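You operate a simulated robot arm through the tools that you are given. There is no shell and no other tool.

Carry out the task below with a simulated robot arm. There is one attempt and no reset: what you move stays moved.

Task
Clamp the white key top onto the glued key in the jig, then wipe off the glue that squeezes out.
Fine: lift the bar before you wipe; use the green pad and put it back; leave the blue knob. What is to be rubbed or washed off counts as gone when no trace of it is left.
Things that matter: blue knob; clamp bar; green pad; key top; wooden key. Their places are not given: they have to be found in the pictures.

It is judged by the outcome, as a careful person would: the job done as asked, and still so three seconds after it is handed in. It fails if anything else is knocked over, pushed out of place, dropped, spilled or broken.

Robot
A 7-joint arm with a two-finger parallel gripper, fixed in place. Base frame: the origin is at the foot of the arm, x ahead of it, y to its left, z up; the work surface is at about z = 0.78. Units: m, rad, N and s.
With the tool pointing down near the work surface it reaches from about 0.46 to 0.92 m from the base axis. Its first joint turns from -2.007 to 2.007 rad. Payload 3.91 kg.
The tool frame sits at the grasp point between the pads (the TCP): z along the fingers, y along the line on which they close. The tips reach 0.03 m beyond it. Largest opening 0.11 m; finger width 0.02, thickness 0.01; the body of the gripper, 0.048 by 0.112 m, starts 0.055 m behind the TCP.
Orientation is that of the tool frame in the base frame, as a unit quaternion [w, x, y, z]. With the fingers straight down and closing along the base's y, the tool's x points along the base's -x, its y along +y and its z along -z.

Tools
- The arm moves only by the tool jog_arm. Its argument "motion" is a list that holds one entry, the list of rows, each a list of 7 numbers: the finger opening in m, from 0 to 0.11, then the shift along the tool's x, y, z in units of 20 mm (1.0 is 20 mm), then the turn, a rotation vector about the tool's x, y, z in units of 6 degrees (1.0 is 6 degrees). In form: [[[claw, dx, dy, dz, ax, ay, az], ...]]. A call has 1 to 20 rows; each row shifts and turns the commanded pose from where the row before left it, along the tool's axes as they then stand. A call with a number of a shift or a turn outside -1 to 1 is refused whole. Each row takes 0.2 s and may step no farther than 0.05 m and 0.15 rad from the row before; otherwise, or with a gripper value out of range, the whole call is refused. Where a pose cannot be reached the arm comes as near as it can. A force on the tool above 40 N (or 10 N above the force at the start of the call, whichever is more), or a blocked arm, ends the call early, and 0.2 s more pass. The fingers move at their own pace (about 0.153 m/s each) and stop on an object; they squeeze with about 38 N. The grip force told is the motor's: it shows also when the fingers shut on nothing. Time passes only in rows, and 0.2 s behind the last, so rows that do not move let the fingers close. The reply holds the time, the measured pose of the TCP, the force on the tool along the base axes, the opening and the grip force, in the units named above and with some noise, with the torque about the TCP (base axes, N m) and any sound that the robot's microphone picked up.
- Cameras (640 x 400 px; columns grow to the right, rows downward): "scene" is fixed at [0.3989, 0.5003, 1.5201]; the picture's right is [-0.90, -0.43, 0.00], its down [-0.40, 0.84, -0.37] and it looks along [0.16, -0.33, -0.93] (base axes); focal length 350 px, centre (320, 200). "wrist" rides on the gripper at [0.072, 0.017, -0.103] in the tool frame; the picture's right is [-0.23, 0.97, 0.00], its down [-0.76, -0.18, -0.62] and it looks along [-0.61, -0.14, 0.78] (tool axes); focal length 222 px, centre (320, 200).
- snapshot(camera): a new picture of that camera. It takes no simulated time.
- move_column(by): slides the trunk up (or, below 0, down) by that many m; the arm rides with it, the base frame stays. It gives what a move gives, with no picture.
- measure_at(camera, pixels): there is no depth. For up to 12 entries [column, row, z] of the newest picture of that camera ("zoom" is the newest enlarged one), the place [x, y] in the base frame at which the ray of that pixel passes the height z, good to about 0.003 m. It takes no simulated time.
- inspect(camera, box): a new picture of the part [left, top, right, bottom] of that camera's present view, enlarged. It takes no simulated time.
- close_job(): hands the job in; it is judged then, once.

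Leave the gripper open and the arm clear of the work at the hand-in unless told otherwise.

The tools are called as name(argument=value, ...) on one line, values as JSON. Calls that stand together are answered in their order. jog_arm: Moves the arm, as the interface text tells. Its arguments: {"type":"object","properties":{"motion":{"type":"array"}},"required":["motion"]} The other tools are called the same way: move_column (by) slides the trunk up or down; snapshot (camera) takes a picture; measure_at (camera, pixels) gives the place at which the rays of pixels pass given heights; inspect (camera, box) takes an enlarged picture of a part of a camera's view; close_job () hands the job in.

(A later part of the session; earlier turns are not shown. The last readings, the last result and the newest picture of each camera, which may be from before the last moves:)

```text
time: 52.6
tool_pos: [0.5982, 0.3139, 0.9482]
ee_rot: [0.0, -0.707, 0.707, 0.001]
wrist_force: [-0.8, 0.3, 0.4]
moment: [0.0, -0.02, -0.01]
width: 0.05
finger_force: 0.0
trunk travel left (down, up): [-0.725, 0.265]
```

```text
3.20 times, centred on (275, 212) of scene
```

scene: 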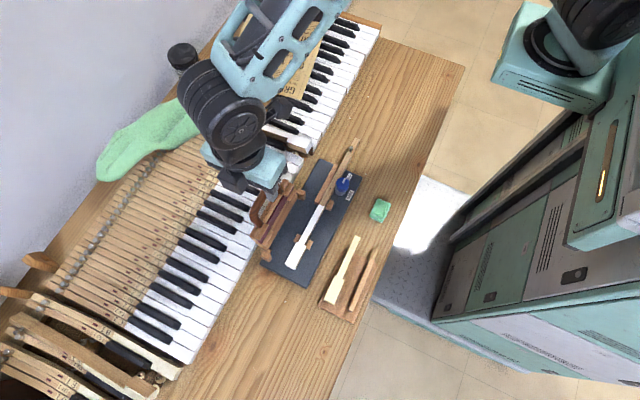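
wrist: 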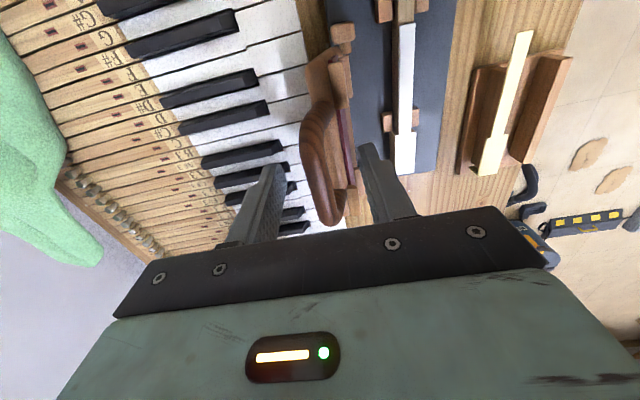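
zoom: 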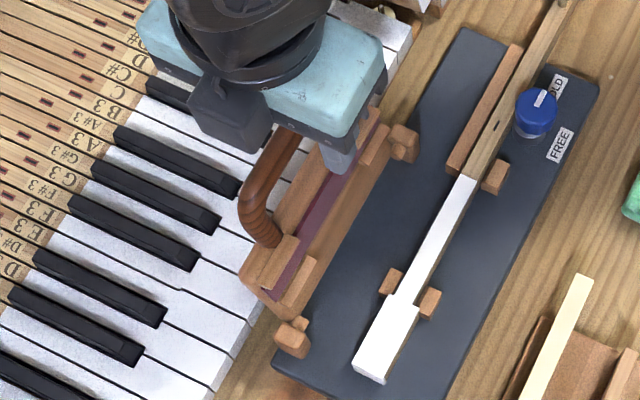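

The grip lies centrally between the fingers. I'll descend 8 mm and close the fingers to 0.020 to cage it.

jog_arm(motion=[[[0.05, 0, 0, 0.4, 0, 0, 0], [0.035, 0, 0, 0, 0, 0, 0], [0.022, 0, 0, 0, 0, 0, 0], [0.02, 0, 0, 0, 0, 0, 0], [0.02, 0, 0, 0, 0, 0, 0]]])

snapshot(camera="wrist")

inspect(camera="wrist", box=[250, 80, 390, 230])

```text
time: 53.8
tool_pos: [0.5974, 0.3145, 0.9397]
ee_rot: [0.0, 0.707, -0.707, -0.001]
wrist_force: [0.8, -0.3, -0.2]
moment: [-0.01, -0.02, -0.01]
width: 0.0202
finger_force: 0.7
trunk travel left (down, up): [-0.725, 0.265]
```

```text
taken
```

wrist: 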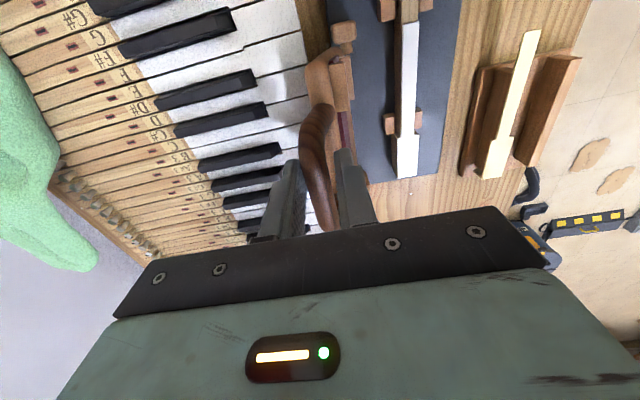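

```text
2.67 times, centred on (320, 155) of wrist
```

zoom: 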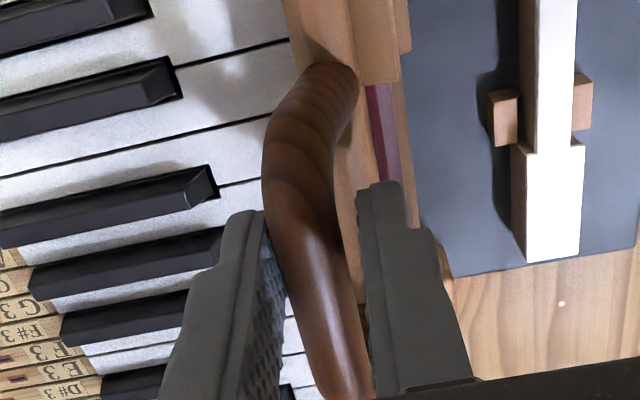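

The handle is caged. I'll close onto it briefly to read its thickness.

jog_arm(motion=[[[0.008, 0, 0, 0, 0, 0, 0], [0.008, 0, 0, 0, 0, 0, 0]]])

```text
time: 54.4
tool_pos: [0.6, 0.3152, 0.9397]
ee_rot: [0.0, -0.706, 0.708, 0.0]
wrist_force: [-0.6, 1.2, -0.7]
moment: [-0.02, 0.04, -0.82]
width: 0.0157
finger_force: 37.9
trunk travel left (down, up): [-0.725, 0.265]
```

Handle thickness ≈15.7 mm. I'll loosen to a 19.5 mm cage and swing the bar along its arc about the hinge, first to vertical, in small rows.

jog_arm(motion=[[[0.0195, 0, 0, 0, 0, 0, 0], [0.0195, 0, 0.35, -0.085, 0, 0, 0], [0.0195, 0, 0.35, -0.085, 0, 0, 0], [0.0195, 0, 0.45, -0.04, 0, 0, 0], [0.0195, 0, 0.45, -0.04, 0, 0, 0], [0.0195, 0, 0, 0, 0, 0, 0]]])

snapshot(camera="wrist")

snapshot(camera="scene")

```text
time: 55.8
tool_pos: [0.5674, 0.3157, 0.9456]
ee_rot: [0.0, -0.707, 0.707, 0.0]
wrist_force: [-0.1, -0.5, 0.2]
moment: [-0.01, -0.05, 0.01]
width: 0.0195
finger_force: 0.0
trunk travel left (down, up): [-0.725, 0.265]
```

```text
taken
```

wrist: 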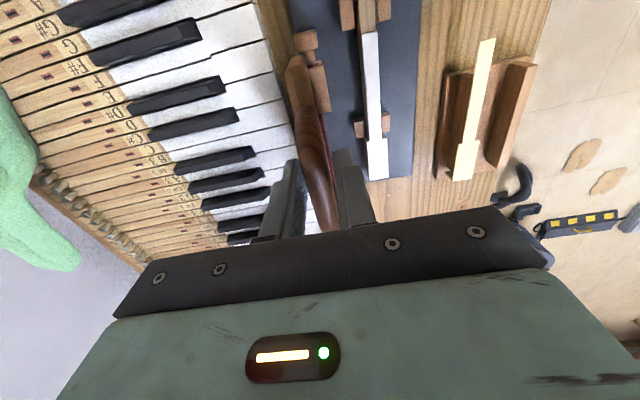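

```text
taken
```

scene: 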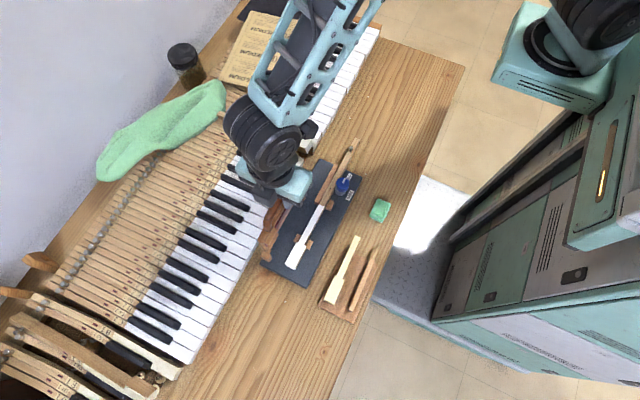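

The bar follows with almost no force. Next to about −40° past vertical.

jog_arm(motion=[[[0.0195, 0, 0.45, 0.04, 0, 0, 0], [0.0195, 0, 0.45, 0.04, 0, 0, 0], [0.0195, 0, 0.43, 0.115, 0, 0, 0], [0.0195, 0, 0.43, 0.115, 0, 0, 0], [0.0195, 0, 0.41, 0.19, 0, 0, 0], [0.0195, 0, 0.41, 0.19, 0, 0, 0], [0.0195, 0, 0.37, 0.26, 0, 0, 0], [0.0195, 0, 0.37, 0.26, 0, 0, 0], [0.0195, 0, 0, 0, 0, 0, 0]]])

snapshot(camera="wrist")

inspect(camera="wrist", box=[240, 60, 400, 230])

inspect(camera="scene", box=[235, 160, 345, 285])

```text
time: 57.8
tool_pos: [0.5001, 0.3153, 0.9211]
ee_rot: [0.0, -0.707, 0.707, 0.0]
wrist_force: [-0.3, 0.2, 0.5]
moment: [-0.03, 0.01, 0.01]
width: 0.0201
finger_force: 0.6
trunk travel left (down, up): [-0.725, 0.265]
```

```text
taken
```

wrist: 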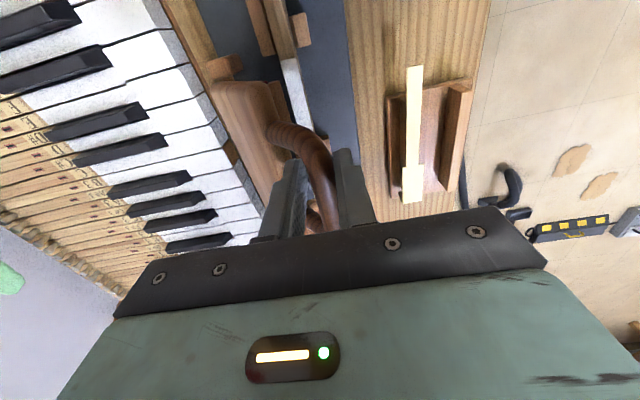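

```text
2.35 times, centred on (320, 145) of wrist
```

zoom: 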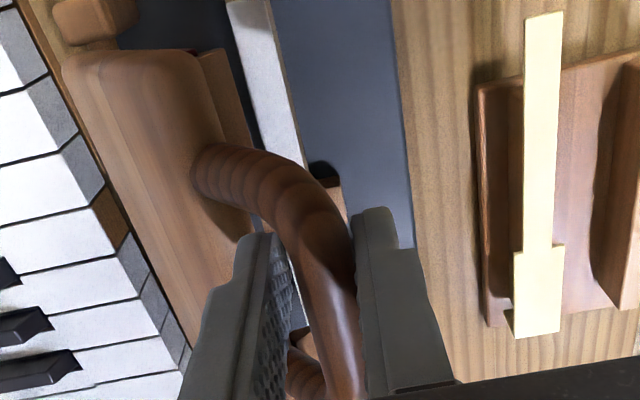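

```text
3.20 times, centred on (290, 222) of scene
```

zoom: 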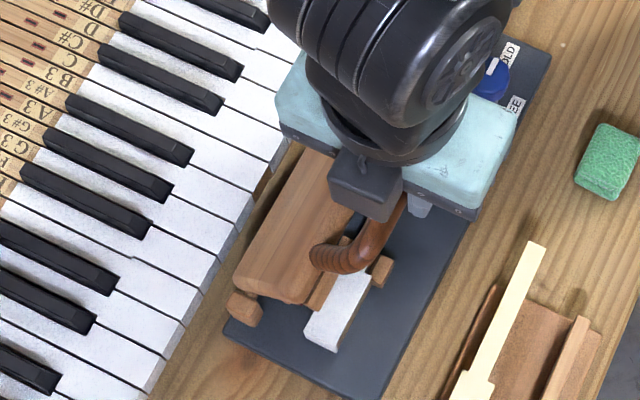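

The bar is coming over; I can see the handle legs rise from its back. Continuing to about −60°.

jog_arm(motion=[[[0.0195, 0, 0.32, 0.32, 0, 0, 0], [0.0195, 0, 0.32, 0.32, 0, 0, 0], [0.0195, 0, 0.26, 0.365, 0, 0, 0], [0.0195, 0, 0.26, 0.365, 0, 0, 0], [0.0195, 0, 0, 0, 0, 0, 0]]])

inspect(camera="wrist", box=[220, 40, 400, 230])

inspect(camera="scene", box=[235, 160, 345, 285])

```text
time: 59.0
tool_pos: [0.4761, 0.3137, 0.8945]
ee_rot: [0.0, -0.707, 0.707, 0.0]
wrist_force: [-2.0, 0.5, 0.4]
moment: [0.02, 0.01, -0.05]
width: 0.0204
finger_force: 0.4
trunk travel left (down, up): [-0.725, 0.265]
```

```text
2.11 times, centred on (310, 135) of wrist
```

zoom: 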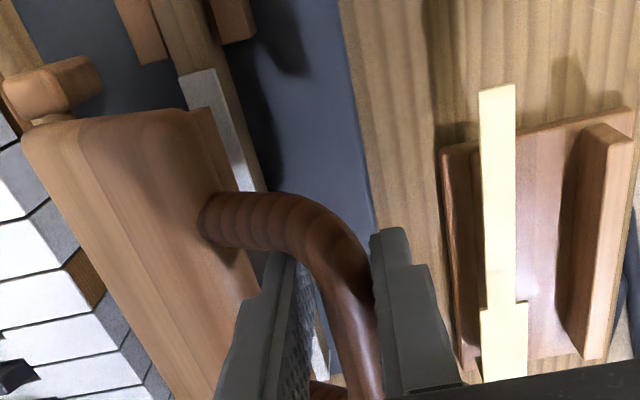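

```text
3.20 times, centred on (290, 222) of scene
```

zoom: 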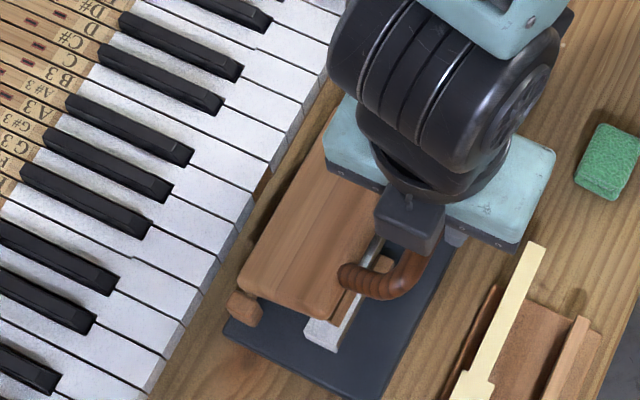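

Bar at about −60°, with 2 N resting on the −x finger. I'll now grip the handle fully and lower it in small steps along the arc, checking forces.

jog_arm(motion=[[[0.008, 0, 0, 0, 0, 0, 0], [0.008, 0, 0, 0, 0, 0, 0], [0.008, 0, 0.19, 0.41, 0, 0, 0], [0.008, 0, 0.19, 0.41, 0, 0, 0], [0.008, 0, 0, 0, 0, 0, 0]]])

inspect(camera="wrist", box=[220, 40, 400, 230])

```text
time: 60.2
tool_pos: [0.4663, 0.3156, 0.8766]
ee_rot: [0.0, 0.708, -0.707, -0.001]
wrist_force: [-22.8, 1.2, 8.4]
moment: [-0.14, 0.18, -0.06]
width: 0.0165
finger_force: 38.1
trunk travel left (down, up): [-0.725, 0.265]
```

```text
2.11 times, centred on (310, 135) of wrist
```

zoom: 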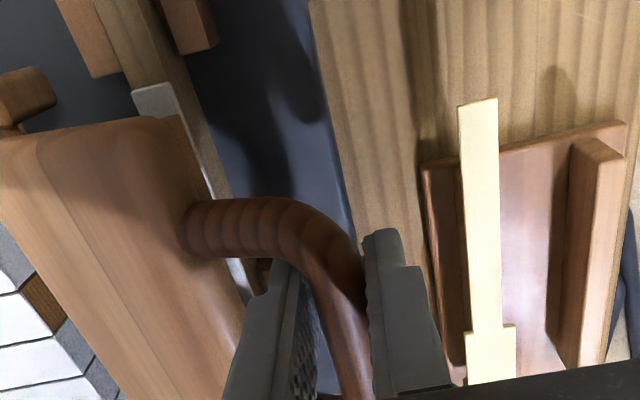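

Force (−22.8, +8.4) N points radially outward: the true radius is ~2.4 mm larger. I'll shift outward to relieve it.

jog_arm(motion=[[[0.008, 0, 0.115, -0.04, 0, 0, 0], [0.008, 0, 0, 0, 0, 0, 0], [0.008, 0, 0, 0, 0, 0, 0]]])

```text
time: 61.0
tool_pos: [0.4665, 0.3156, 0.8784]
ee_rot: [-0.001, 0.708, -0.707, 0.0]
wrist_force: [-11.6, 6.0, 2.6]
moment: [0.33, 0.4, 0.17]
width: 0.0163
finger_force: 37.8
trunk travel left (down, up): [-0.725, 0.265]
```

jog_arm(motion=[[[0.008, 0, 0.06, 0, 0, 0, 0], [0.008, 0, 0, 0, 0, 0, 0], [0.008, 0, 0, 0, 0, 0, 0]]])

snapshot(camera="wrist")

inspect(camera="scene", box=[245, 175, 335, 280])

```text
time: 61.8
tool_pos: [0.4668, 0.3157, 0.8776]
ee_rot: [0.0, -0.707, 0.707, 0.0]
wrist_force: [0.1, 11.1, 1.6]
moment: [-0.04, -0.23, 0.25]
width: 0.016
finger_force: 38.0
trunk travel left (down, up): [-0.725, 0.265]
```

```text
taken
```

wrist: 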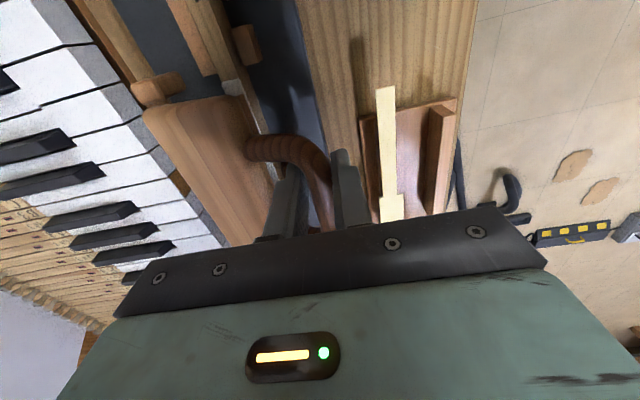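

```text
3.81 times, centred on (290, 228) of scene
```

zoom: 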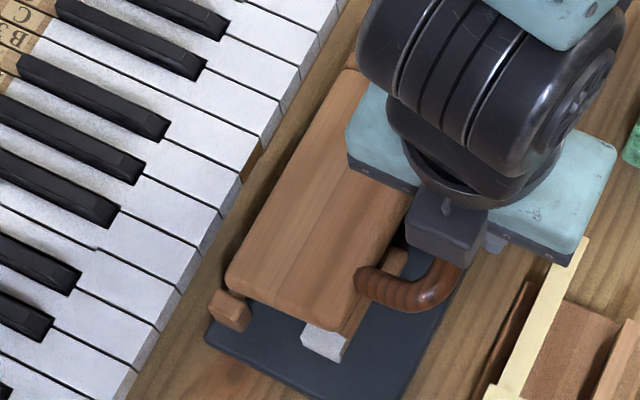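

A 11 N side force in y appears because the pads pinch near the bend. I'll loosen to the cage width again (19.5 mm) so the handle aligns itself, and continue lowering caged.

jog_arm(motion=[[[0.0195, 0, 0, 0, 0, 0, 0], [0.0195, 0, 0, 0, 0, 0, 0]]])

inspect(camera="wrist", box=[220, 40, 400, 230])

inspect(camera="scene", box=[245, 175, 335, 280])

```text
time: 62.4
tool_pos: [0.4659, 0.3153, 0.8785]
ee_rot: [0.001, 0.707, -0.707, 0.0]
wrist_force: [-1.9, -2.1, -0.4]
moment: [-0.03, 0.05, 0.01]
width: 0.0207
finger_force: 1.2
trunk travel left (down, up): [-0.725, 0.265]
```

```text
2.11 times, centred on (310, 135) of wrist
```

zoom: 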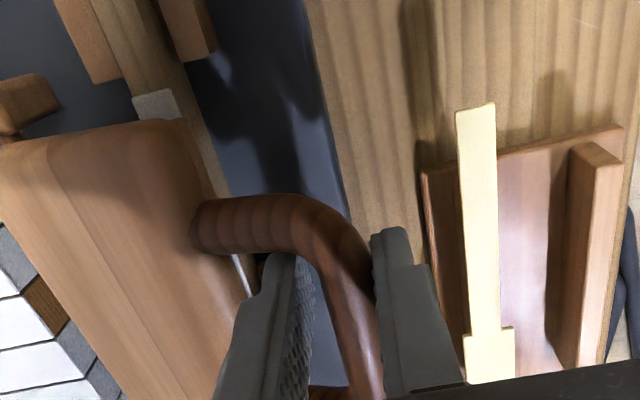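

```text
3.81 times, centred on (290, 228) of scene
```

zoom: 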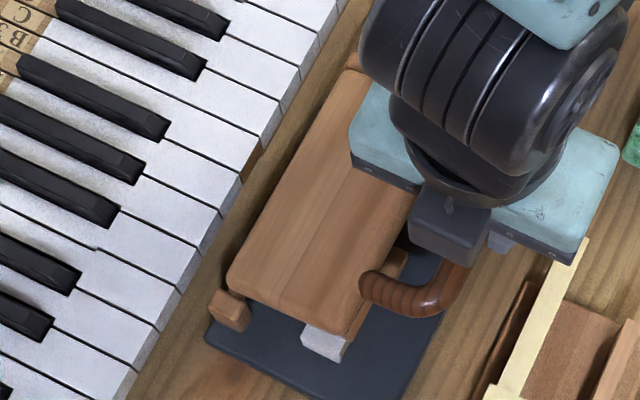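

Resting on the −x finger with 2 N. I'll continue: −x 4 mm, down 12 mm.

jog_arm(motion=[[[0.0195, 0, 0.07, 0.2, 0, 0, 0], [0.0195, 0, 0.07, 0.2, 0, 0, 0], [0.0195, 0, 0.06, 0.2, 0, 0, 0], [0.0195, 0, 0, 0, 0, 0, 0]]])

snapshot(camera="wrist")

inspect(camera="wrist", box=[220, 40, 400, 230])

inspect(camera="scene", box=[245, 175, 335, 280])

```text
time: 63.4
tool_pos: [0.4609, 0.3151, 0.8658]
ee_rot: [0.0, -0.707, 0.707, 0.0]
wrist_force: [-3.9, -1.5, -0.7]
moment: [0.0, 0.06, -0.04]
width: 0.0211
finger_force: 1.3
trunk travel left (down, up): [-0.725, 0.265]
```

```text
taken
```

wrist: 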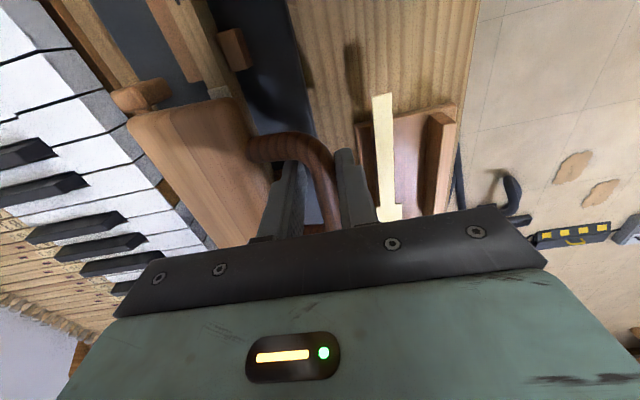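

```text
2.11 times, centred on (310, 135) of wrist
```

zoom: 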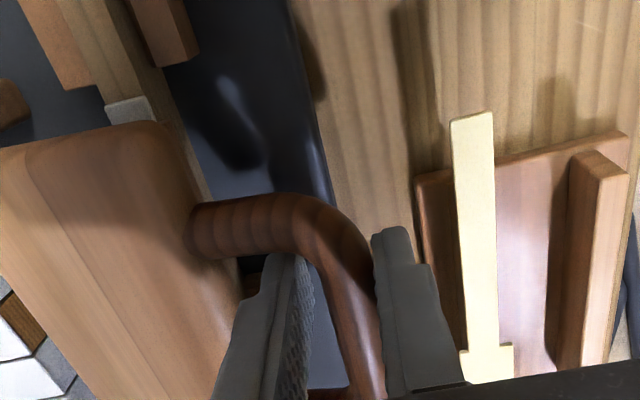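

```text
3.81 times, centred on (290, 228) of scene
```

zoom: 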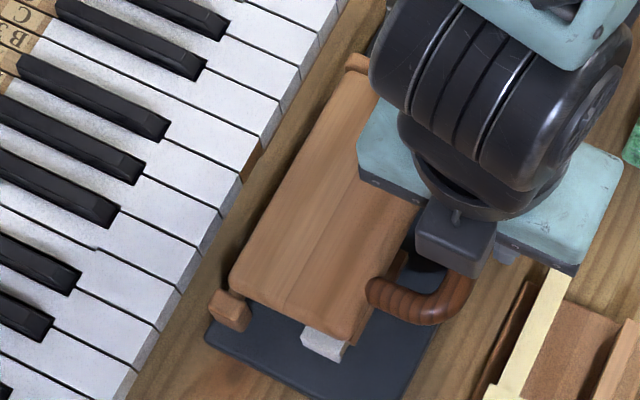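

measure_at(camera="scene", pixels=[[325.4, 250.3, 0.83], [325.4, 250.3, 0.87], [317, 258, 0.83], [317, 258, 0.87], [304, 253, 0.83], [304, 253, 0.87]])

measure_at(camera="wrist", pixels=[[318, 152, 0.83], [318, 152, 0.87], [256, 147, 0.83], [256, 147, 0.87], [243, 108, 0.83], [243, 108, 0.85]])

```text
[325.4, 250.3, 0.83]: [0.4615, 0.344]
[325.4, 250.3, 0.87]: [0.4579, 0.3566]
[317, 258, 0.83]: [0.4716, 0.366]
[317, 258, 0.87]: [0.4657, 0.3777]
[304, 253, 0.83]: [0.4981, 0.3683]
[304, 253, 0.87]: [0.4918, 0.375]
```

```text
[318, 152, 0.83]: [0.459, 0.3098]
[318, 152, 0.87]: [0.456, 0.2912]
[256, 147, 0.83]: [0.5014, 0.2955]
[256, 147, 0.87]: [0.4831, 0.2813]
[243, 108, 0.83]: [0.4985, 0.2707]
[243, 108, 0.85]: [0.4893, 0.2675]
```

The grip axis is around z≈0.85 now. I'll continue −x 3 mm and down 9 mm.

jog_arm(motion=[[[0.0195, 0, 0.05, 0.15, 0, 0, 0], [0.0195, 0, 0.05, 0.15, 0, 0, 0], [0.0195, 0, 0.05, 0.15, 0, 0, 0], [0.0195, 0, 0, 0, 0, 0, 0]]])

inspect(camera="wrist", box=[220, 40, 400, 230])

inspect(camera="scene", box=[245, 175, 335, 280])

```text
time: 64.4
tool_pos: [0.4587, 0.3155, 0.8575]
ee_rot: [0.0, -0.707, 0.707, 0.001]
wrist_force: [-1.6, -1.0, -1.0]
moment: [0.02, 0.05, -0.02]
width: 0.021
finger_force: 1.6
trunk travel left (down, up): [-0.725, 0.265]
```

```text
2.11 times, centred on (310, 135) of wrist
```

zoom: 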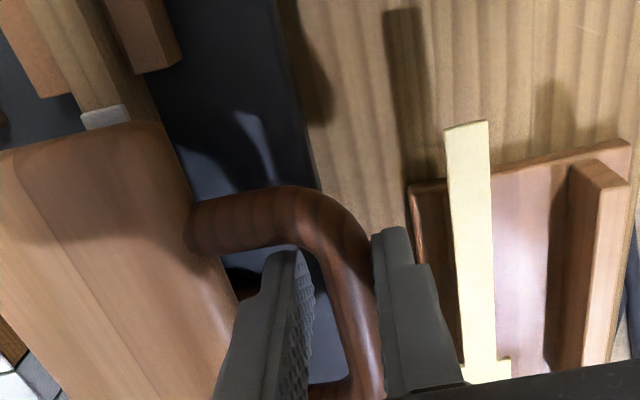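

```text
3.81 times, centred on (290, 228) of scene
```

zoom: 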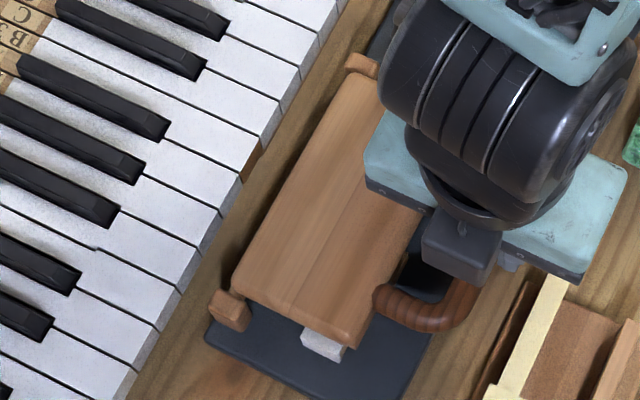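

Still lowering smoothly. Another −x 3 mm, down 8 mm.

jog_arm(motion=[[[0.0195, 0, 0.05, 0.14, 0, 0, 0], [0.0195, 0, 0.05, 0.14, 0, 0, 0], [0.0195, 0, 0.05, 0.12, 0, 0, 0], [0.0195, 0, 0, 0, 0, 0, 0]]])

inspect(camera="wrist", box=[220, 40, 400, 230])

inspect(camera="scene", box=[245, 175, 335, 280])

```text
time: 65.4
tool_pos: [0.4563, 0.3156, 0.8486]
ee_rot: [-0.001, -0.707, 0.707, 0.0]
wrist_force: [-0.6, -0.2, 0.3]
moment: [0.01, 0.02, 0.01]
width: 0.0195
finger_force: 0.0
trunk travel left (down, up): [-0.725, 0.265]
```

```text
2.11 times, centred on (310, 135) of wrist
```

zoom: 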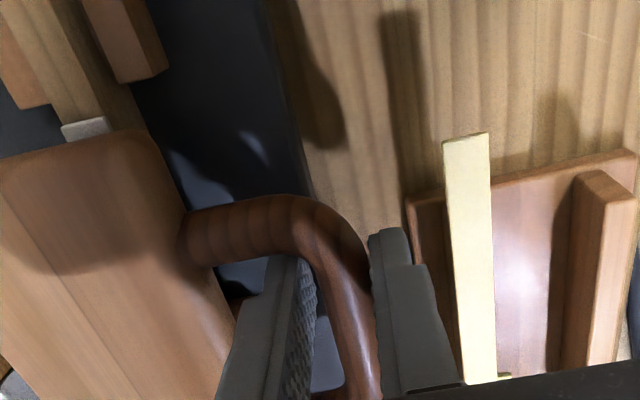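

```text
3.81 times, centred on (290, 228) of scene
```

zoom: 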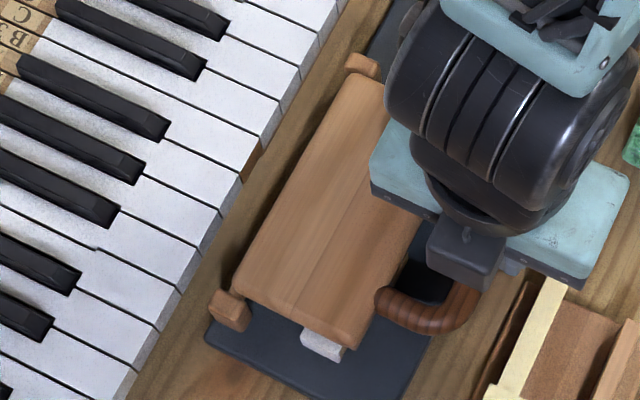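

Finger load dropped to zero: the bar now rests on the key top by itself. I'll open the fingers, rise straight up off the handle, and look at the closed bar.

jog_arm(motion=[[[0.03, 0, 0, 0, 0, 0, 0], [0.03, 0, 0, -0.5, 0, 0, 0], [0.03, 0, 0, -0.8, 0, 0, 0], [0.03, 0, 0, -0.9, 0, 0, 0], [0.03, 0, 0, -0.9, 0, 0, 0], [0.03, 0, 0, -0.9, 0, 0, 0], [0.03, 0, 0, 0, 0, 0, 0]]])

snapshot(camera="wrist")

snapshot(camera="scene")

inspect(camera="wrist", box=[170, 20, 340, 200])

```text
time: 67.0
tool_pos: [0.4568, 0.315, 0.9293]
ee_rot: [0.0, 0.707, -0.707, -0.001]
wrist_force: [-0.4, -0.7, -0.1]
moment: [0.01, 0.01, 0.06]
width: 0.0301
finger_force: 0.1
trunk travel left (down, up): [-0.725, 0.265]
```

```text
taken
```

wrist: 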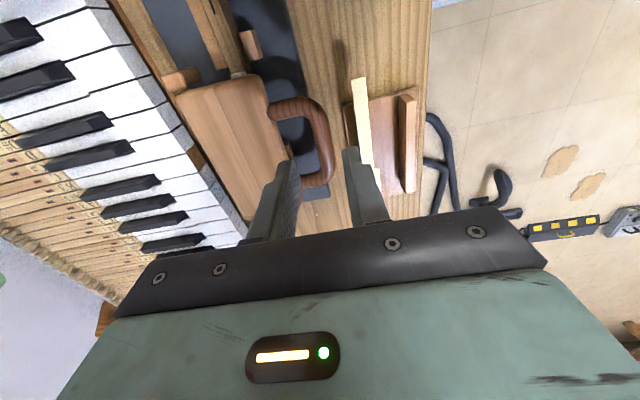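

```text
taken
```

scene: 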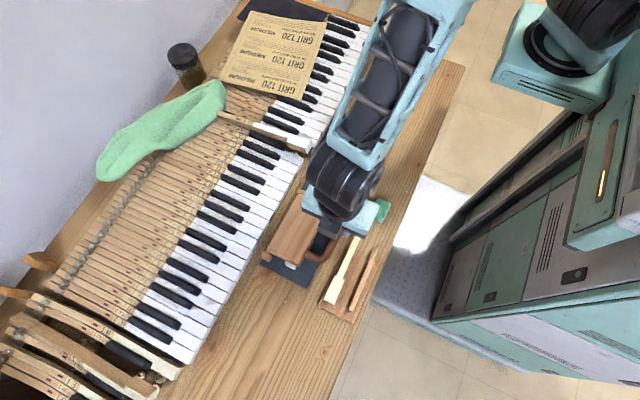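

```text
2.22 times, centred on (255, 110) of wrist
```

zoom: 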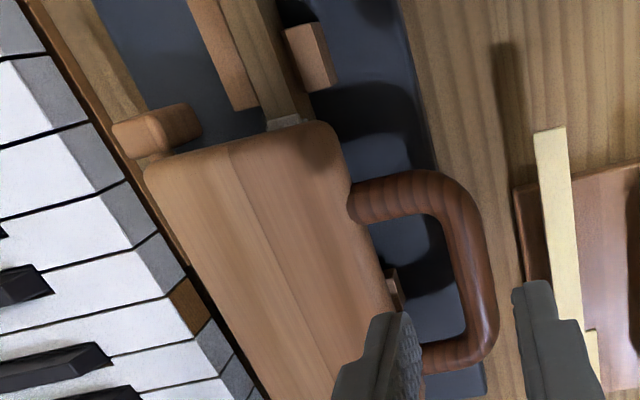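

The bar lies closed over the key top. I'll move the hand away toward −y and up to see the bar's state and look for squeezed-out glue.

jog_arm(motion=[[[0.03, 0.9, 0, -0.9, 0, 0, 0], [0.03, 0.9, 0, -0.9, 0, 0, 0], [0.03, 0.9, 0, -0.9, 0, 0, 0], [0.03, 0.9, 0, -0.9, 0, 0, 0], [0.03, 0.9, 0, -0.9, 0, 0, 0], [0.03, 0.9, 0, 0, 0, 0, 0], [0.03, 0.5, 0, 0, 0, 0, 0], [0.03, 0, 0, 0, 0, 0, 0]]])

snapshot(camera="wrist")

inspect(camera="wrist", box=[220, 80, 350, 230])

inspect(camera="scene", box=[245, 180, 335, 290])

```text
time: 68.8
tool_pos: [0.4571, 0.1961, 1.0184]
ee_rot: [0.0, -0.707, 0.707, 0.0]
wrist_force: [-0.9, 0.2, 0.3]
moment: [-0.01, 0.0, -0.02]
width: 0.0297
finger_force: 0.1
trunk travel left (down, up): [-0.725, 0.265]
```

```text
taken
```

wrist: 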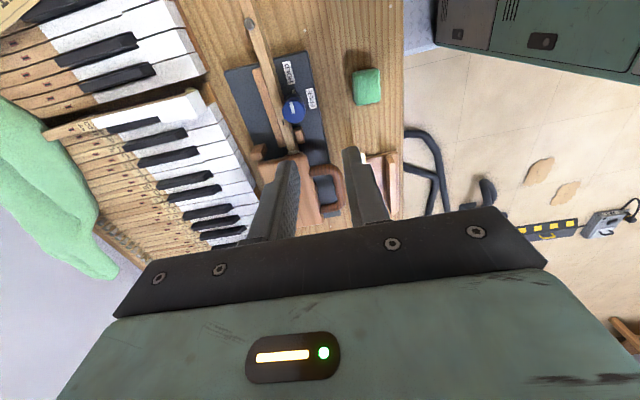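

```text
2.67 times, centred on (285, 155) of wrist
```

zoom: 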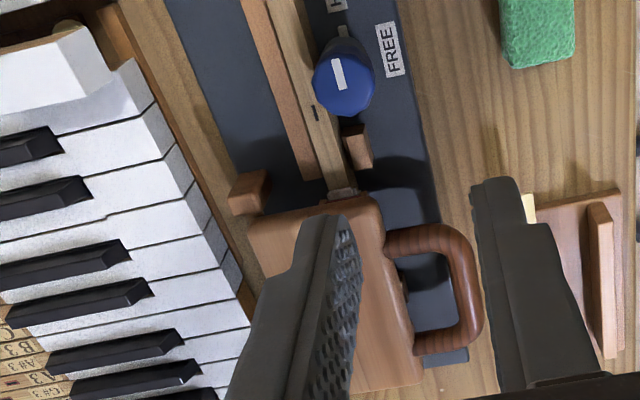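

```text
3.64 times, centred on (290, 235) of scene
```

zoom: 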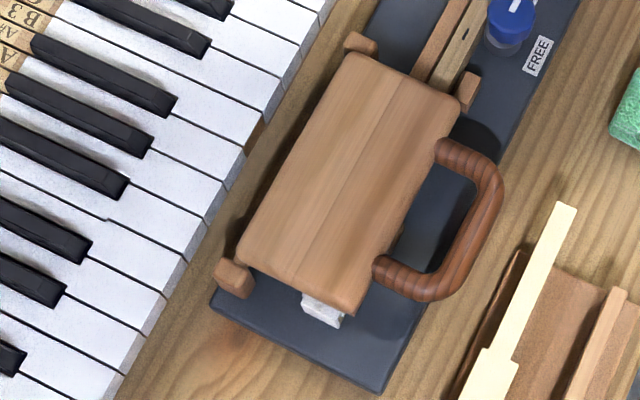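

Closed. I'll enlarge the plate's tail end (about (297,168)) and front end (about (322,310) in the zoom) to look for glue beads.

inspect(camera="wrist", box=[285, 140, 325, 180])

inspect(camera="scene", box=[280, 245, 310, 275])

inspect(camera="scene", box=[300, 195, 345, 250])

```text
10.00 times, centred on (305, 160) of wrist
```

zoom: 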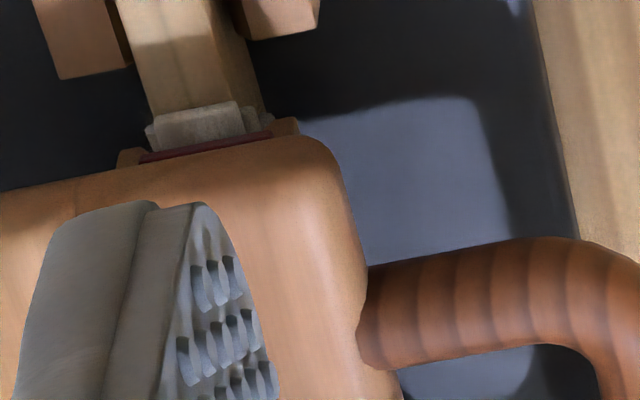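

```text
13.33 times, centred on (295, 260) of scene
```

zoom: 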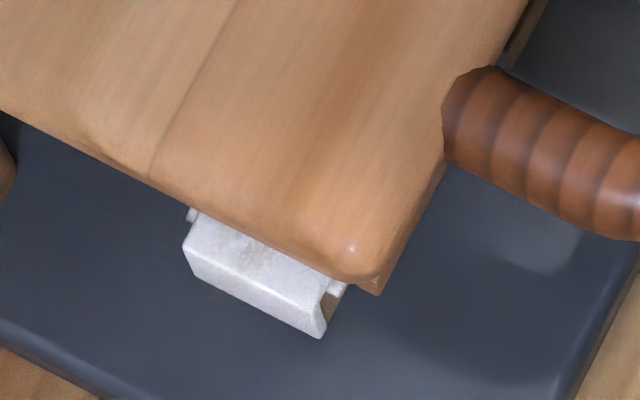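

```text
7.27 times, centred on (322, 222) of scene
```

zoom: 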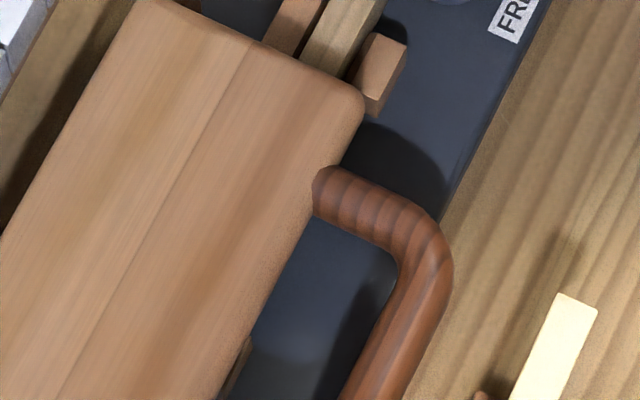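

Glue beads have squeezed out along the plate's sides. To make sure it's properly clamped, I'll press on the bar's back directly over the key with closed fingertips. First move above it.

jog_arm(motion=[[[0.0, -0.87, -0.3625, 0.5, 0, 0, 0], [0.0, -0.87, -0.3625, 0.5, 0, 0, 0], [0.0, -0.87, -0.3625, 0.5, 0, 0, 0], [0.0, -0.87, -0.3625, 0.5, 0, 0, 0], [0.0, -0.87, -0.3625, 0.5, 0, 0, 0], [0.0, -0.87, -0.3625, 0.5, 0, 0, 0], [0.0, -0.87, -0.3625, 0.5, 0, 0, 0], [0.0, -0.87, -0.3625, 0.5, 0, 0, 0], [0.0, 0, 0, 0, 0, 0, 0]]])

snapshot(camera="wrist")

inspect(camera="scene", box=[245, 180, 335, 290])

```text
time: 70.8
tool_pos: [0.5142, 0.3377, 0.9391]
ee_rot: [0.0, -0.707, 0.707, 0.0]
wrist_force: [-0.1, 0.3, 0.0]
moment: [-0.03, 0.0, -0.01]
width: 0.0002
finger_force: 38.0
trunk travel left (down, up): [-0.725, 0.265]
```

```text
taken
```

wrist: 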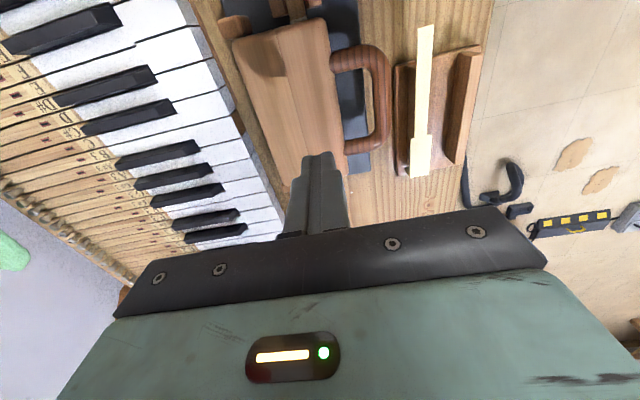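

```text
3.64 times, centred on (290, 235) of scene
```

zoom: 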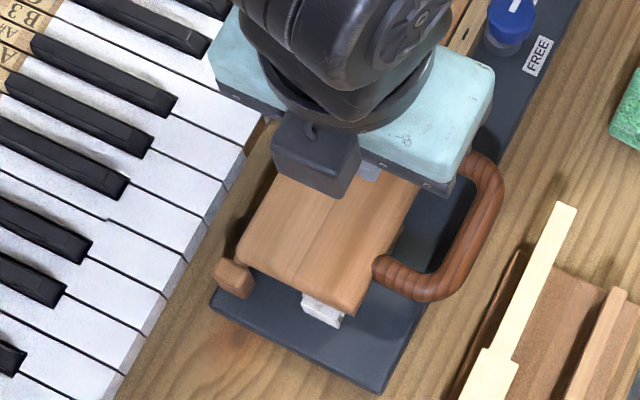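

Fingers are above the board. Descending 50 mm, then slow steps until contact.

jog_arm(motion=[[[0.0, 0, 0, 0.6, 0, 0, 0], [0.0, 0, 0, 0.6, 0, 0, 0], [0.0, 0, 0, 0.6, 0, 0, 0], [0.0, 0, 0, 0.4, 0, 0, 0], [0.0, 0, 0, 0.1, 0, 0, 0], [0.0, 0, 0, 0.1, 0, 0, 0], [0.0, 0, 0, 0.1, 0, 0, 0], [0.0, 0, 0, 0, 0, 0, 0]]])

```text
time: 72.6
tool_pos: [0.513, 0.3366, 0.8879]
ee_rot: [0.0, -0.707, 0.707, 0.0]
wrist_force: [-0.3, -0.5, 0.4]
moment: [-0.01, 0.01, -0.01]
width: 0.0
finger_force: 37.4
trunk travel left (down, up): [-0.725, 0.265]
```

jog_arm(motion=[[[0.0, 0, 0, 0.1, 0, 0, 0], [0.0, 0, 0, 0.1, 0, 0, 0], [0.0, 0, 0, 0.1, 0, 0, 0], [0.0, 0, 0, 0.1, 0, 0, 0], [0.0, 0, 0, 0.1, 0, 0, 0], [0.0, 0, 0, 0.1, 0, 0, 0], [0.0, 0, 0, 0.1, 0, 0, 0], [0.0, 0, 0, 0.1, 0, 0, 0]]])

```text
time: 74.4
tool_pos: [0.5133, 0.3361, 0.875]
ee_rot: [0.001, -0.707, 0.707, 0.0]
wrist_force: [-0.3, -0.3, 0.1]
moment: [-0.02, 0.02, 0.01]
width: 0.0001
finger_force: 37.7
trunk travel left (down, up): [-0.725, 0.265]
```

No contact yet at TCP 0.873. Continuing down in 1.6 mm rows.

jog_arm(motion=[[[0.0, 0, 0, 0.08, 0, 0, 0], [0.0, 0, 0, 0.08, 0, 0, 0], [0.0, 0, 0, 0.08, 0, 0, 0], [0.0, 0, 0, 0.08, 0, 0, 0], [0.0, 0, 0, 0.08, 0, 0, 0], [0.0, 0, 0, 0.08, 0, 0, 0]]])

inspect(camera="wrist", box=[240, 60, 400, 230])

```text
time: 75.4
tool_pos: [0.5137, 0.3354, 0.8706]
ee_rot: [0.002, -0.707, 0.707, 0.0]
wrist_force: [-7.8, -10.1, 23.9]
moment: [-0.45, 0.09, -0.06]
width: 0.0
finger_force: 37.7
trunk travel left (down, up): [-0.725, 0.265]
stopped in row 5: the force on the tool passed its limit at 43 N (the readings are from after the stop); the commanded pose is now the measured one
```

```text
2.35 times, centred on (320, 145) of wrist
```

zoom: 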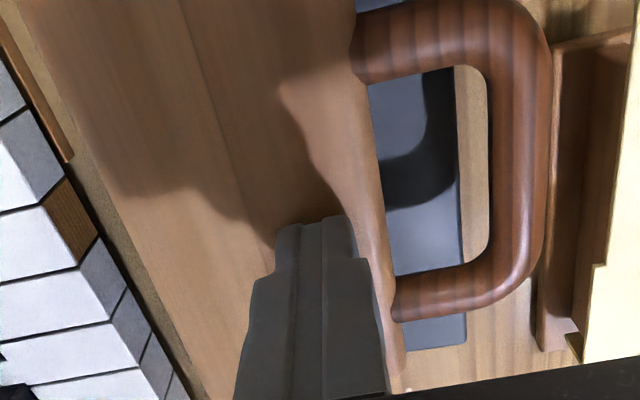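

Contact made and pressed (peak 43 N, now holding ~24 N on the bar). I'll hold this for about 1.5 s, then rise.

jog_arm(motion=[[[0.0, 0, 0, 0, 0, 0, 0], [0.0, 0, 0, 0, 0, 0, 0], [0.0, 0, 0, 0, 0, 0, 0], [0.0, 0, 0, 0, 0, 0, 0], [0.0, 0, 0, 0, 0, 0, 0], [0.0, 0, 0, 0, 0, 0, 0], [0.0, 0, 0, 0, 0, 0, 0]]])

jog_arm(motion=[[[0.0, 0, 0, -0.3, 0, 0, 0], [0.0, 0, 0, -0.6, 0, 0, 0], [0.0, 0, 0, -0.9, 0, 0, 0], [0.0, 0, 0, -0.9, 0, 0, 0], [0.0, 0, 0, 0, 0, 0, 0]]])

snapshot(camera="wrist")

inspect(camera="wrist", box=[200, 0, 400, 190])

```text
time: 76.4
tool_pos: [0.5131, 0.3362, 0.8717]
ee_rot: [0.001, -0.707, 0.707, 0.0]
wrist_force: [-7.5, -11.2, 22.4]
moment: [-0.43, 0.13, -0.06]
width: 0.0002
finger_force: 38.0
trunk travel left (down, up): [-0.725, 0.265]
stopped in row 4: the force on the tool passed its limit at 40 N (the readings are from after the stop); the commanded pose is now the measured one
```

```text
time: 77.6
tool_pos: [0.5142, 0.337, 0.9246]
ee_rot: [0.002, -0.707, 0.707, 0.001]
wrist_force: [0.5, 0.8, -0.3]
moment: [0.03, 0.03, -0.03]
width: 0.0001
finger_force: 37.1
trunk travel left (down, up): [-0.725, 0.265]
```

```text
taken
```

wrist: 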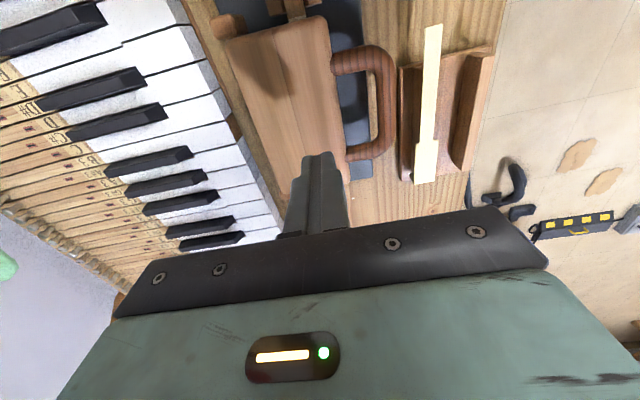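

```text
2.11 times, centred on (300, 95) of wrist
```

zoom: 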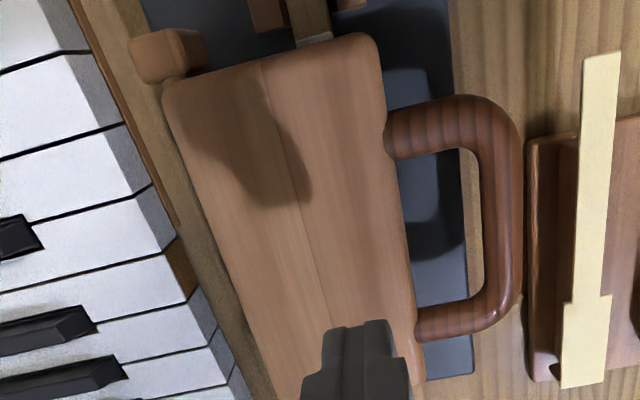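

Now I need the handle's closed position for lifting. I'll measure its grip in wrist (382.9,102) and scene (331.5,243.8).

measure_at(camera="wrist", pixels=[[382.9, 102.1, 0.83], [382.9, 102.1, 0.87], [385, 75, 0.83], [385, 75, 0.87], [377, 140, 0.83], [377, 140, 0.87]])

measure_at(camera="scene", pixels=[[331.5, 243.8, 0.83], [331.5, 243.8, 0.87], [336, 230, 0.83], [336, 230, 0.87], [326, 255, 0.83], [326, 255, 0.87]])

```text
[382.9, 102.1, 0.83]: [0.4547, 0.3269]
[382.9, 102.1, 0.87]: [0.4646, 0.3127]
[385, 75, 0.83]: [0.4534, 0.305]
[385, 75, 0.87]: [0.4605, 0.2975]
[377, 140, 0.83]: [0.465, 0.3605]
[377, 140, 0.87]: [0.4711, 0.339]
```

```text
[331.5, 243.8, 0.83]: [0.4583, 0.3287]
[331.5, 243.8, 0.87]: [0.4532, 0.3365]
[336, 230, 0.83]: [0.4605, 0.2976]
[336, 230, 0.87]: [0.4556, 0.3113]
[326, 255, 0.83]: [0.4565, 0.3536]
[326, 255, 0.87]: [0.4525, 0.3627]
```

The closed grip axis is at about (0.457, z 0.84). I'll move above it at y≈0.333 with a 34 mm opening, then descend around it.

jog_arm(motion=[[[0.034, 0, 0.95, 0, 0, 0, 0], [0.034, 0.05, 0.95, 0, 0, 0, 0], [0.034, 0.1, 0.95, 0, 0, 0, 0], [0.034, 0, 0, 0.8, 0, 0, 0], [0.034, 0, 0, 0.8, 0, 0, 0], [0.034, 0, 0, 0, 0, 0, 0]]])

snapshot(camera="wrist")

inspect(camera="wrist", box=[230, 60, 400, 230])

```text
time: 79.0
tool_pos: [0.4575, 0.3338, 0.8916]
ee_rot: [0.001, -0.707, 0.707, 0.0]
wrist_force: [1.1, 0.0, -0.7]
moment: [0.0, 0.02, 0.0]
width: 0.034
finger_force: 0.0
trunk travel left (down, up): [-0.725, 0.265]
```

```text
taken
```

wrist: 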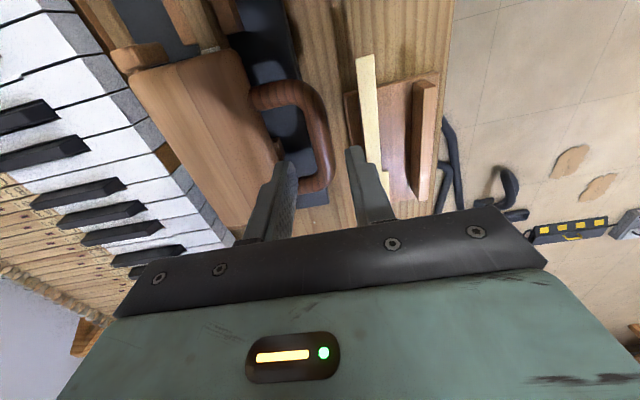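

```text
2.35 times, centred on (315, 145) of wrist
```

zoom: 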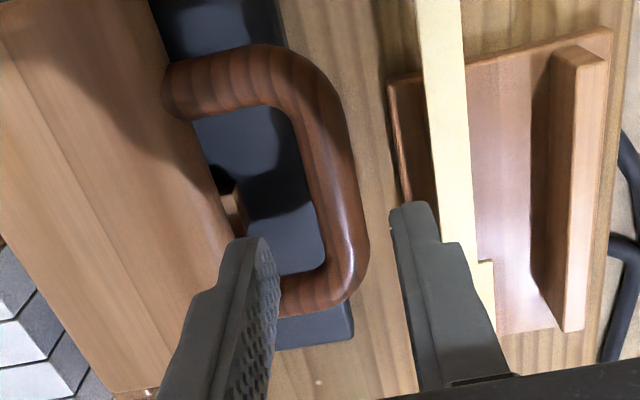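

The +x finger lines up with the opening of the U, the other outside it. Descending 41 mm and closing on the grip.

jog_arm(motion=[[[0.034, 0, 0, 0.6, 0, 0, 0], [0.034, 0, 0, 0.6, 0, 0, 0], [0.034, 0, 0, 0.5, 0, 0, 0], [0.034, 0, 0, 0.38, 0, 0, 0], [0.02, 0, 0, 0, 0, 0, 0], [0.008, 0, 0, 0, 0, 0, 0], [0.008, 0, 0, 0, 0, 0, 0]]])

snapshot(camera="wrist")

inspect(camera="wrist", box=[230, 60, 400, 230])

```text
time: 80.6
tool_pos: [0.4547, 0.335, 0.85]
ee_rot: [-0.001, 0.707, -0.707, 0.0]
wrist_force: [-13.4, -1.8, 0.8]
moment: [-0.07, 0.37, -0.35]
width: 0.0154
finger_force: 38.1
trunk travel left (down, up): [-0.725, 0.265]
```

```text
taken
```

wrist: 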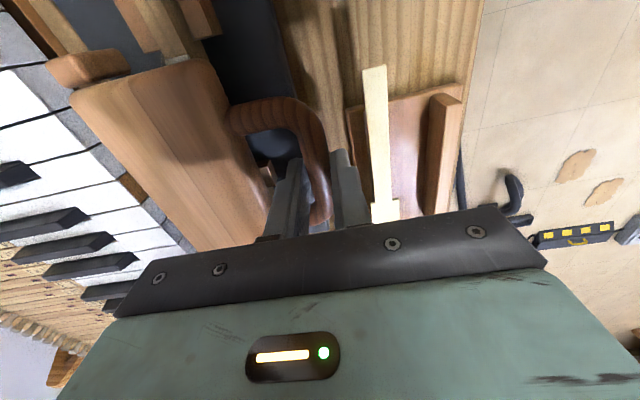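

```text
2.35 times, centred on (315, 145) of wrist
```

zoom: 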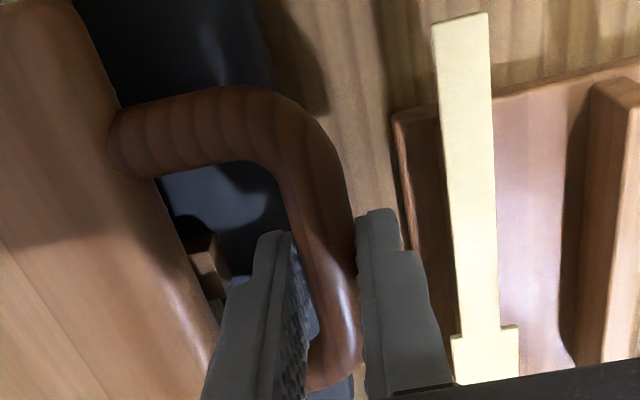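

Gripped; −13 N in x means the handle sits ~1.4 mm further −x. I'll relieve that and begin lifting along the arc by about 7°.

jog_arm(motion=[[[0.008, 0, 0.07, 0, 0, 0, 0], [0.008, 0, -0.03, -0.22, 0, 0, 0], [0.008, 0, -0.04, -0.22, 0, 0, 0], [0.008, 0, -0.05, -0.22, 0, 0, 0], [0.008, 0, 0, 0, 0, 0, 0]]])

```text
time: 81.8
tool_pos: [0.458, 0.3335, 0.8635]
ee_rot: [0.002, -0.707, 0.707, 0.0]
wrist_force: [-10.4, -3.8, -0.5]
moment: [-0.15, 0.24, -0.3]
width: 0.0154
finger_force: 38.2
trunk travel left (down, up): [-0.725, 0.265]
```

Lifting fine, −10 N in x remains, so I bias outward by 1 mm and continue 10° more.

jog_arm(motion=[[[0.008, 0, 0.05, 0, 0, 0, 0], [0.008, 0, -0.07, -0.23, 0, 0, 0], [0.008, 0, -0.075, -0.23, 0, 0, 0], [0.008, 0, -0.09, -0.22, 0, 0, 0], [0.008, 0, -0.095, -0.22, 0, 0, 0], [0.008, 0, 0, 0, 0, 0, 0]]])

inspect(camera="wrist", box=[200, 40, 400, 230])

```text
time: 83.2
tool_pos: [0.4623, 0.3354, 0.8827]
ee_rot: [-0.001, 0.707, -0.707, 0.0]
wrist_force: [-12.4, -5.1, 2.5]
moment: [-0.16, 0.33, -0.35]
width: 0.0157
finger_force: 38.1
trunk travel left (down, up): [-0.725, 0.265]
```

```text
2.11 times, centred on (300, 135) of wrist
```

zoom: 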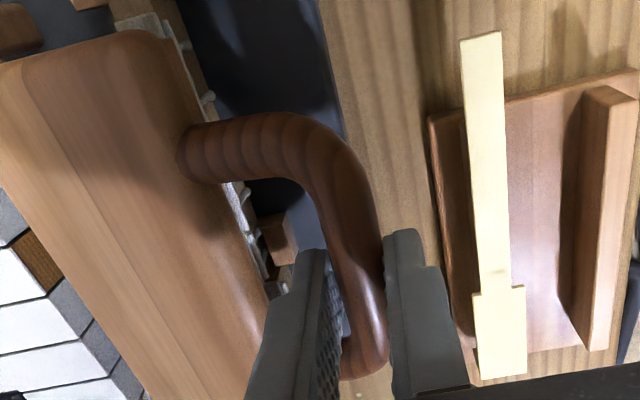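

The bar lifts and white glue runs show on the key's side. Continuing to about −50°, with another 1 mm outward bias.

jog_arm(motion=[[[0.008, 0, 0.06, 0, 0, 0, 0], [0.008, 0, -0.13, -0.25, 0, 0, 0], [0.008, 0, -0.14, -0.24, 0, 0, 0], [0.008, 0, -0.15, -0.24, 0, 0, 0], [0.008, 0, -0.16, -0.24, 0, 0, 0], [0.008, 0, -0.17, -0.23, 0, 0, 0], [0.008, 0, 0, 0, 0, 0, 0]]])

```text
time: 84.8
tool_pos: [0.4762, 0.3342, 0.9063]
ee_rot: [0.001, -0.707, 0.707, -0.001]
wrist_force: [-22.7, -9.2, 13.6]
moment: [-0.63, 0.62, -0.4]
width: 0.0155
finger_force: 37.8
trunk travel left (down, up): [-0.725, 0.265]
```

Radial load 26 N – I'll loosen to the cage width now; from here the −x finger can push the bar over.

jog_arm(motion=[[[0.0195, 0, 0.03, -0.05, 0, 0, 0], [0.0195, 0, 0, 0, 0, 0, 0], [0.0195, 0, 0, 0, 0, 0, 0]]])

inspect(camera="wrist", box=[200, 40, 400, 230])

```text
time: 85.6
tool_pos: [0.4775, 0.334, 0.9065]
ee_rot: [-0.002, 0.708, -0.706, 0.001]
wrist_force: [-0.3, 1.0, -0.3]
moment: [0.01, 0.0, -0.02]
width: 0.02
finger_force: 0.1
trunk travel left (down, up): [-0.725, 0.265]
```

```text
2.11 times, centred on (300, 135) of wrist
```

zoom: 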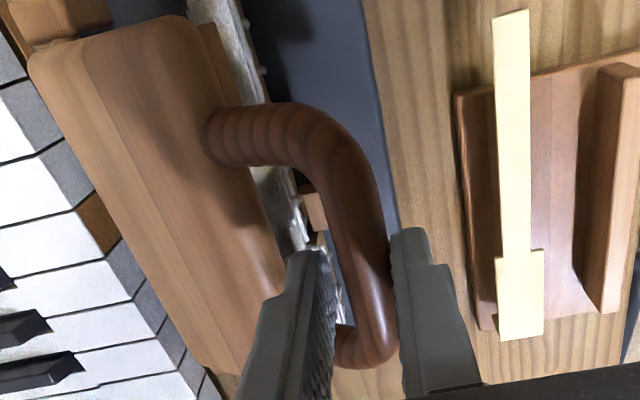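

Caged and unloaded. Pushing the bar on: −50° to −20°.

jog_arm(motion=[[[0.0195, 0, -0.34, -0.34, 0, 0, 0], [0.0195, 0, -0.34, -0.34, 0, 0, 0], [0.0195, 0, -0.39, -0.27, 0, 0, 0], [0.0195, 0, -0.39, -0.27, 0, 0, 0], [0.0195, 0, -0.43, -0.2, 0, 0, 0], [0.0195, 0, -0.43, -0.2, 0, 0, 0], [0.0195, 0, 0, 0, 0, 0, 0]]])

inspect(camera="wrist", box=[200, 40, 400, 230])

```text
time: 87.2
tool_pos: [0.5233, 0.3345, 0.9388]
ee_rot: [-0.001, 0.707, -0.707, 0.0]
wrist_force: [-0.2, 0.1, -0.3]
moment: [0.03, -0.04, 0.02]
width: 0.0195
finger_force: 0.1
trunk travel left (down, up): [-0.725, 0.265]
```

```text
2.11 times, centred on (300, 135) of wrist
```

zoom: 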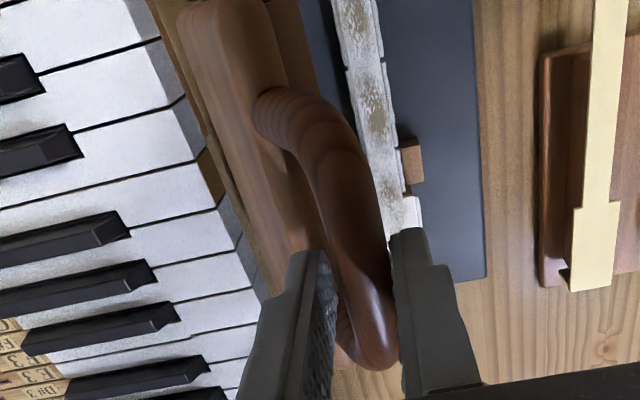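

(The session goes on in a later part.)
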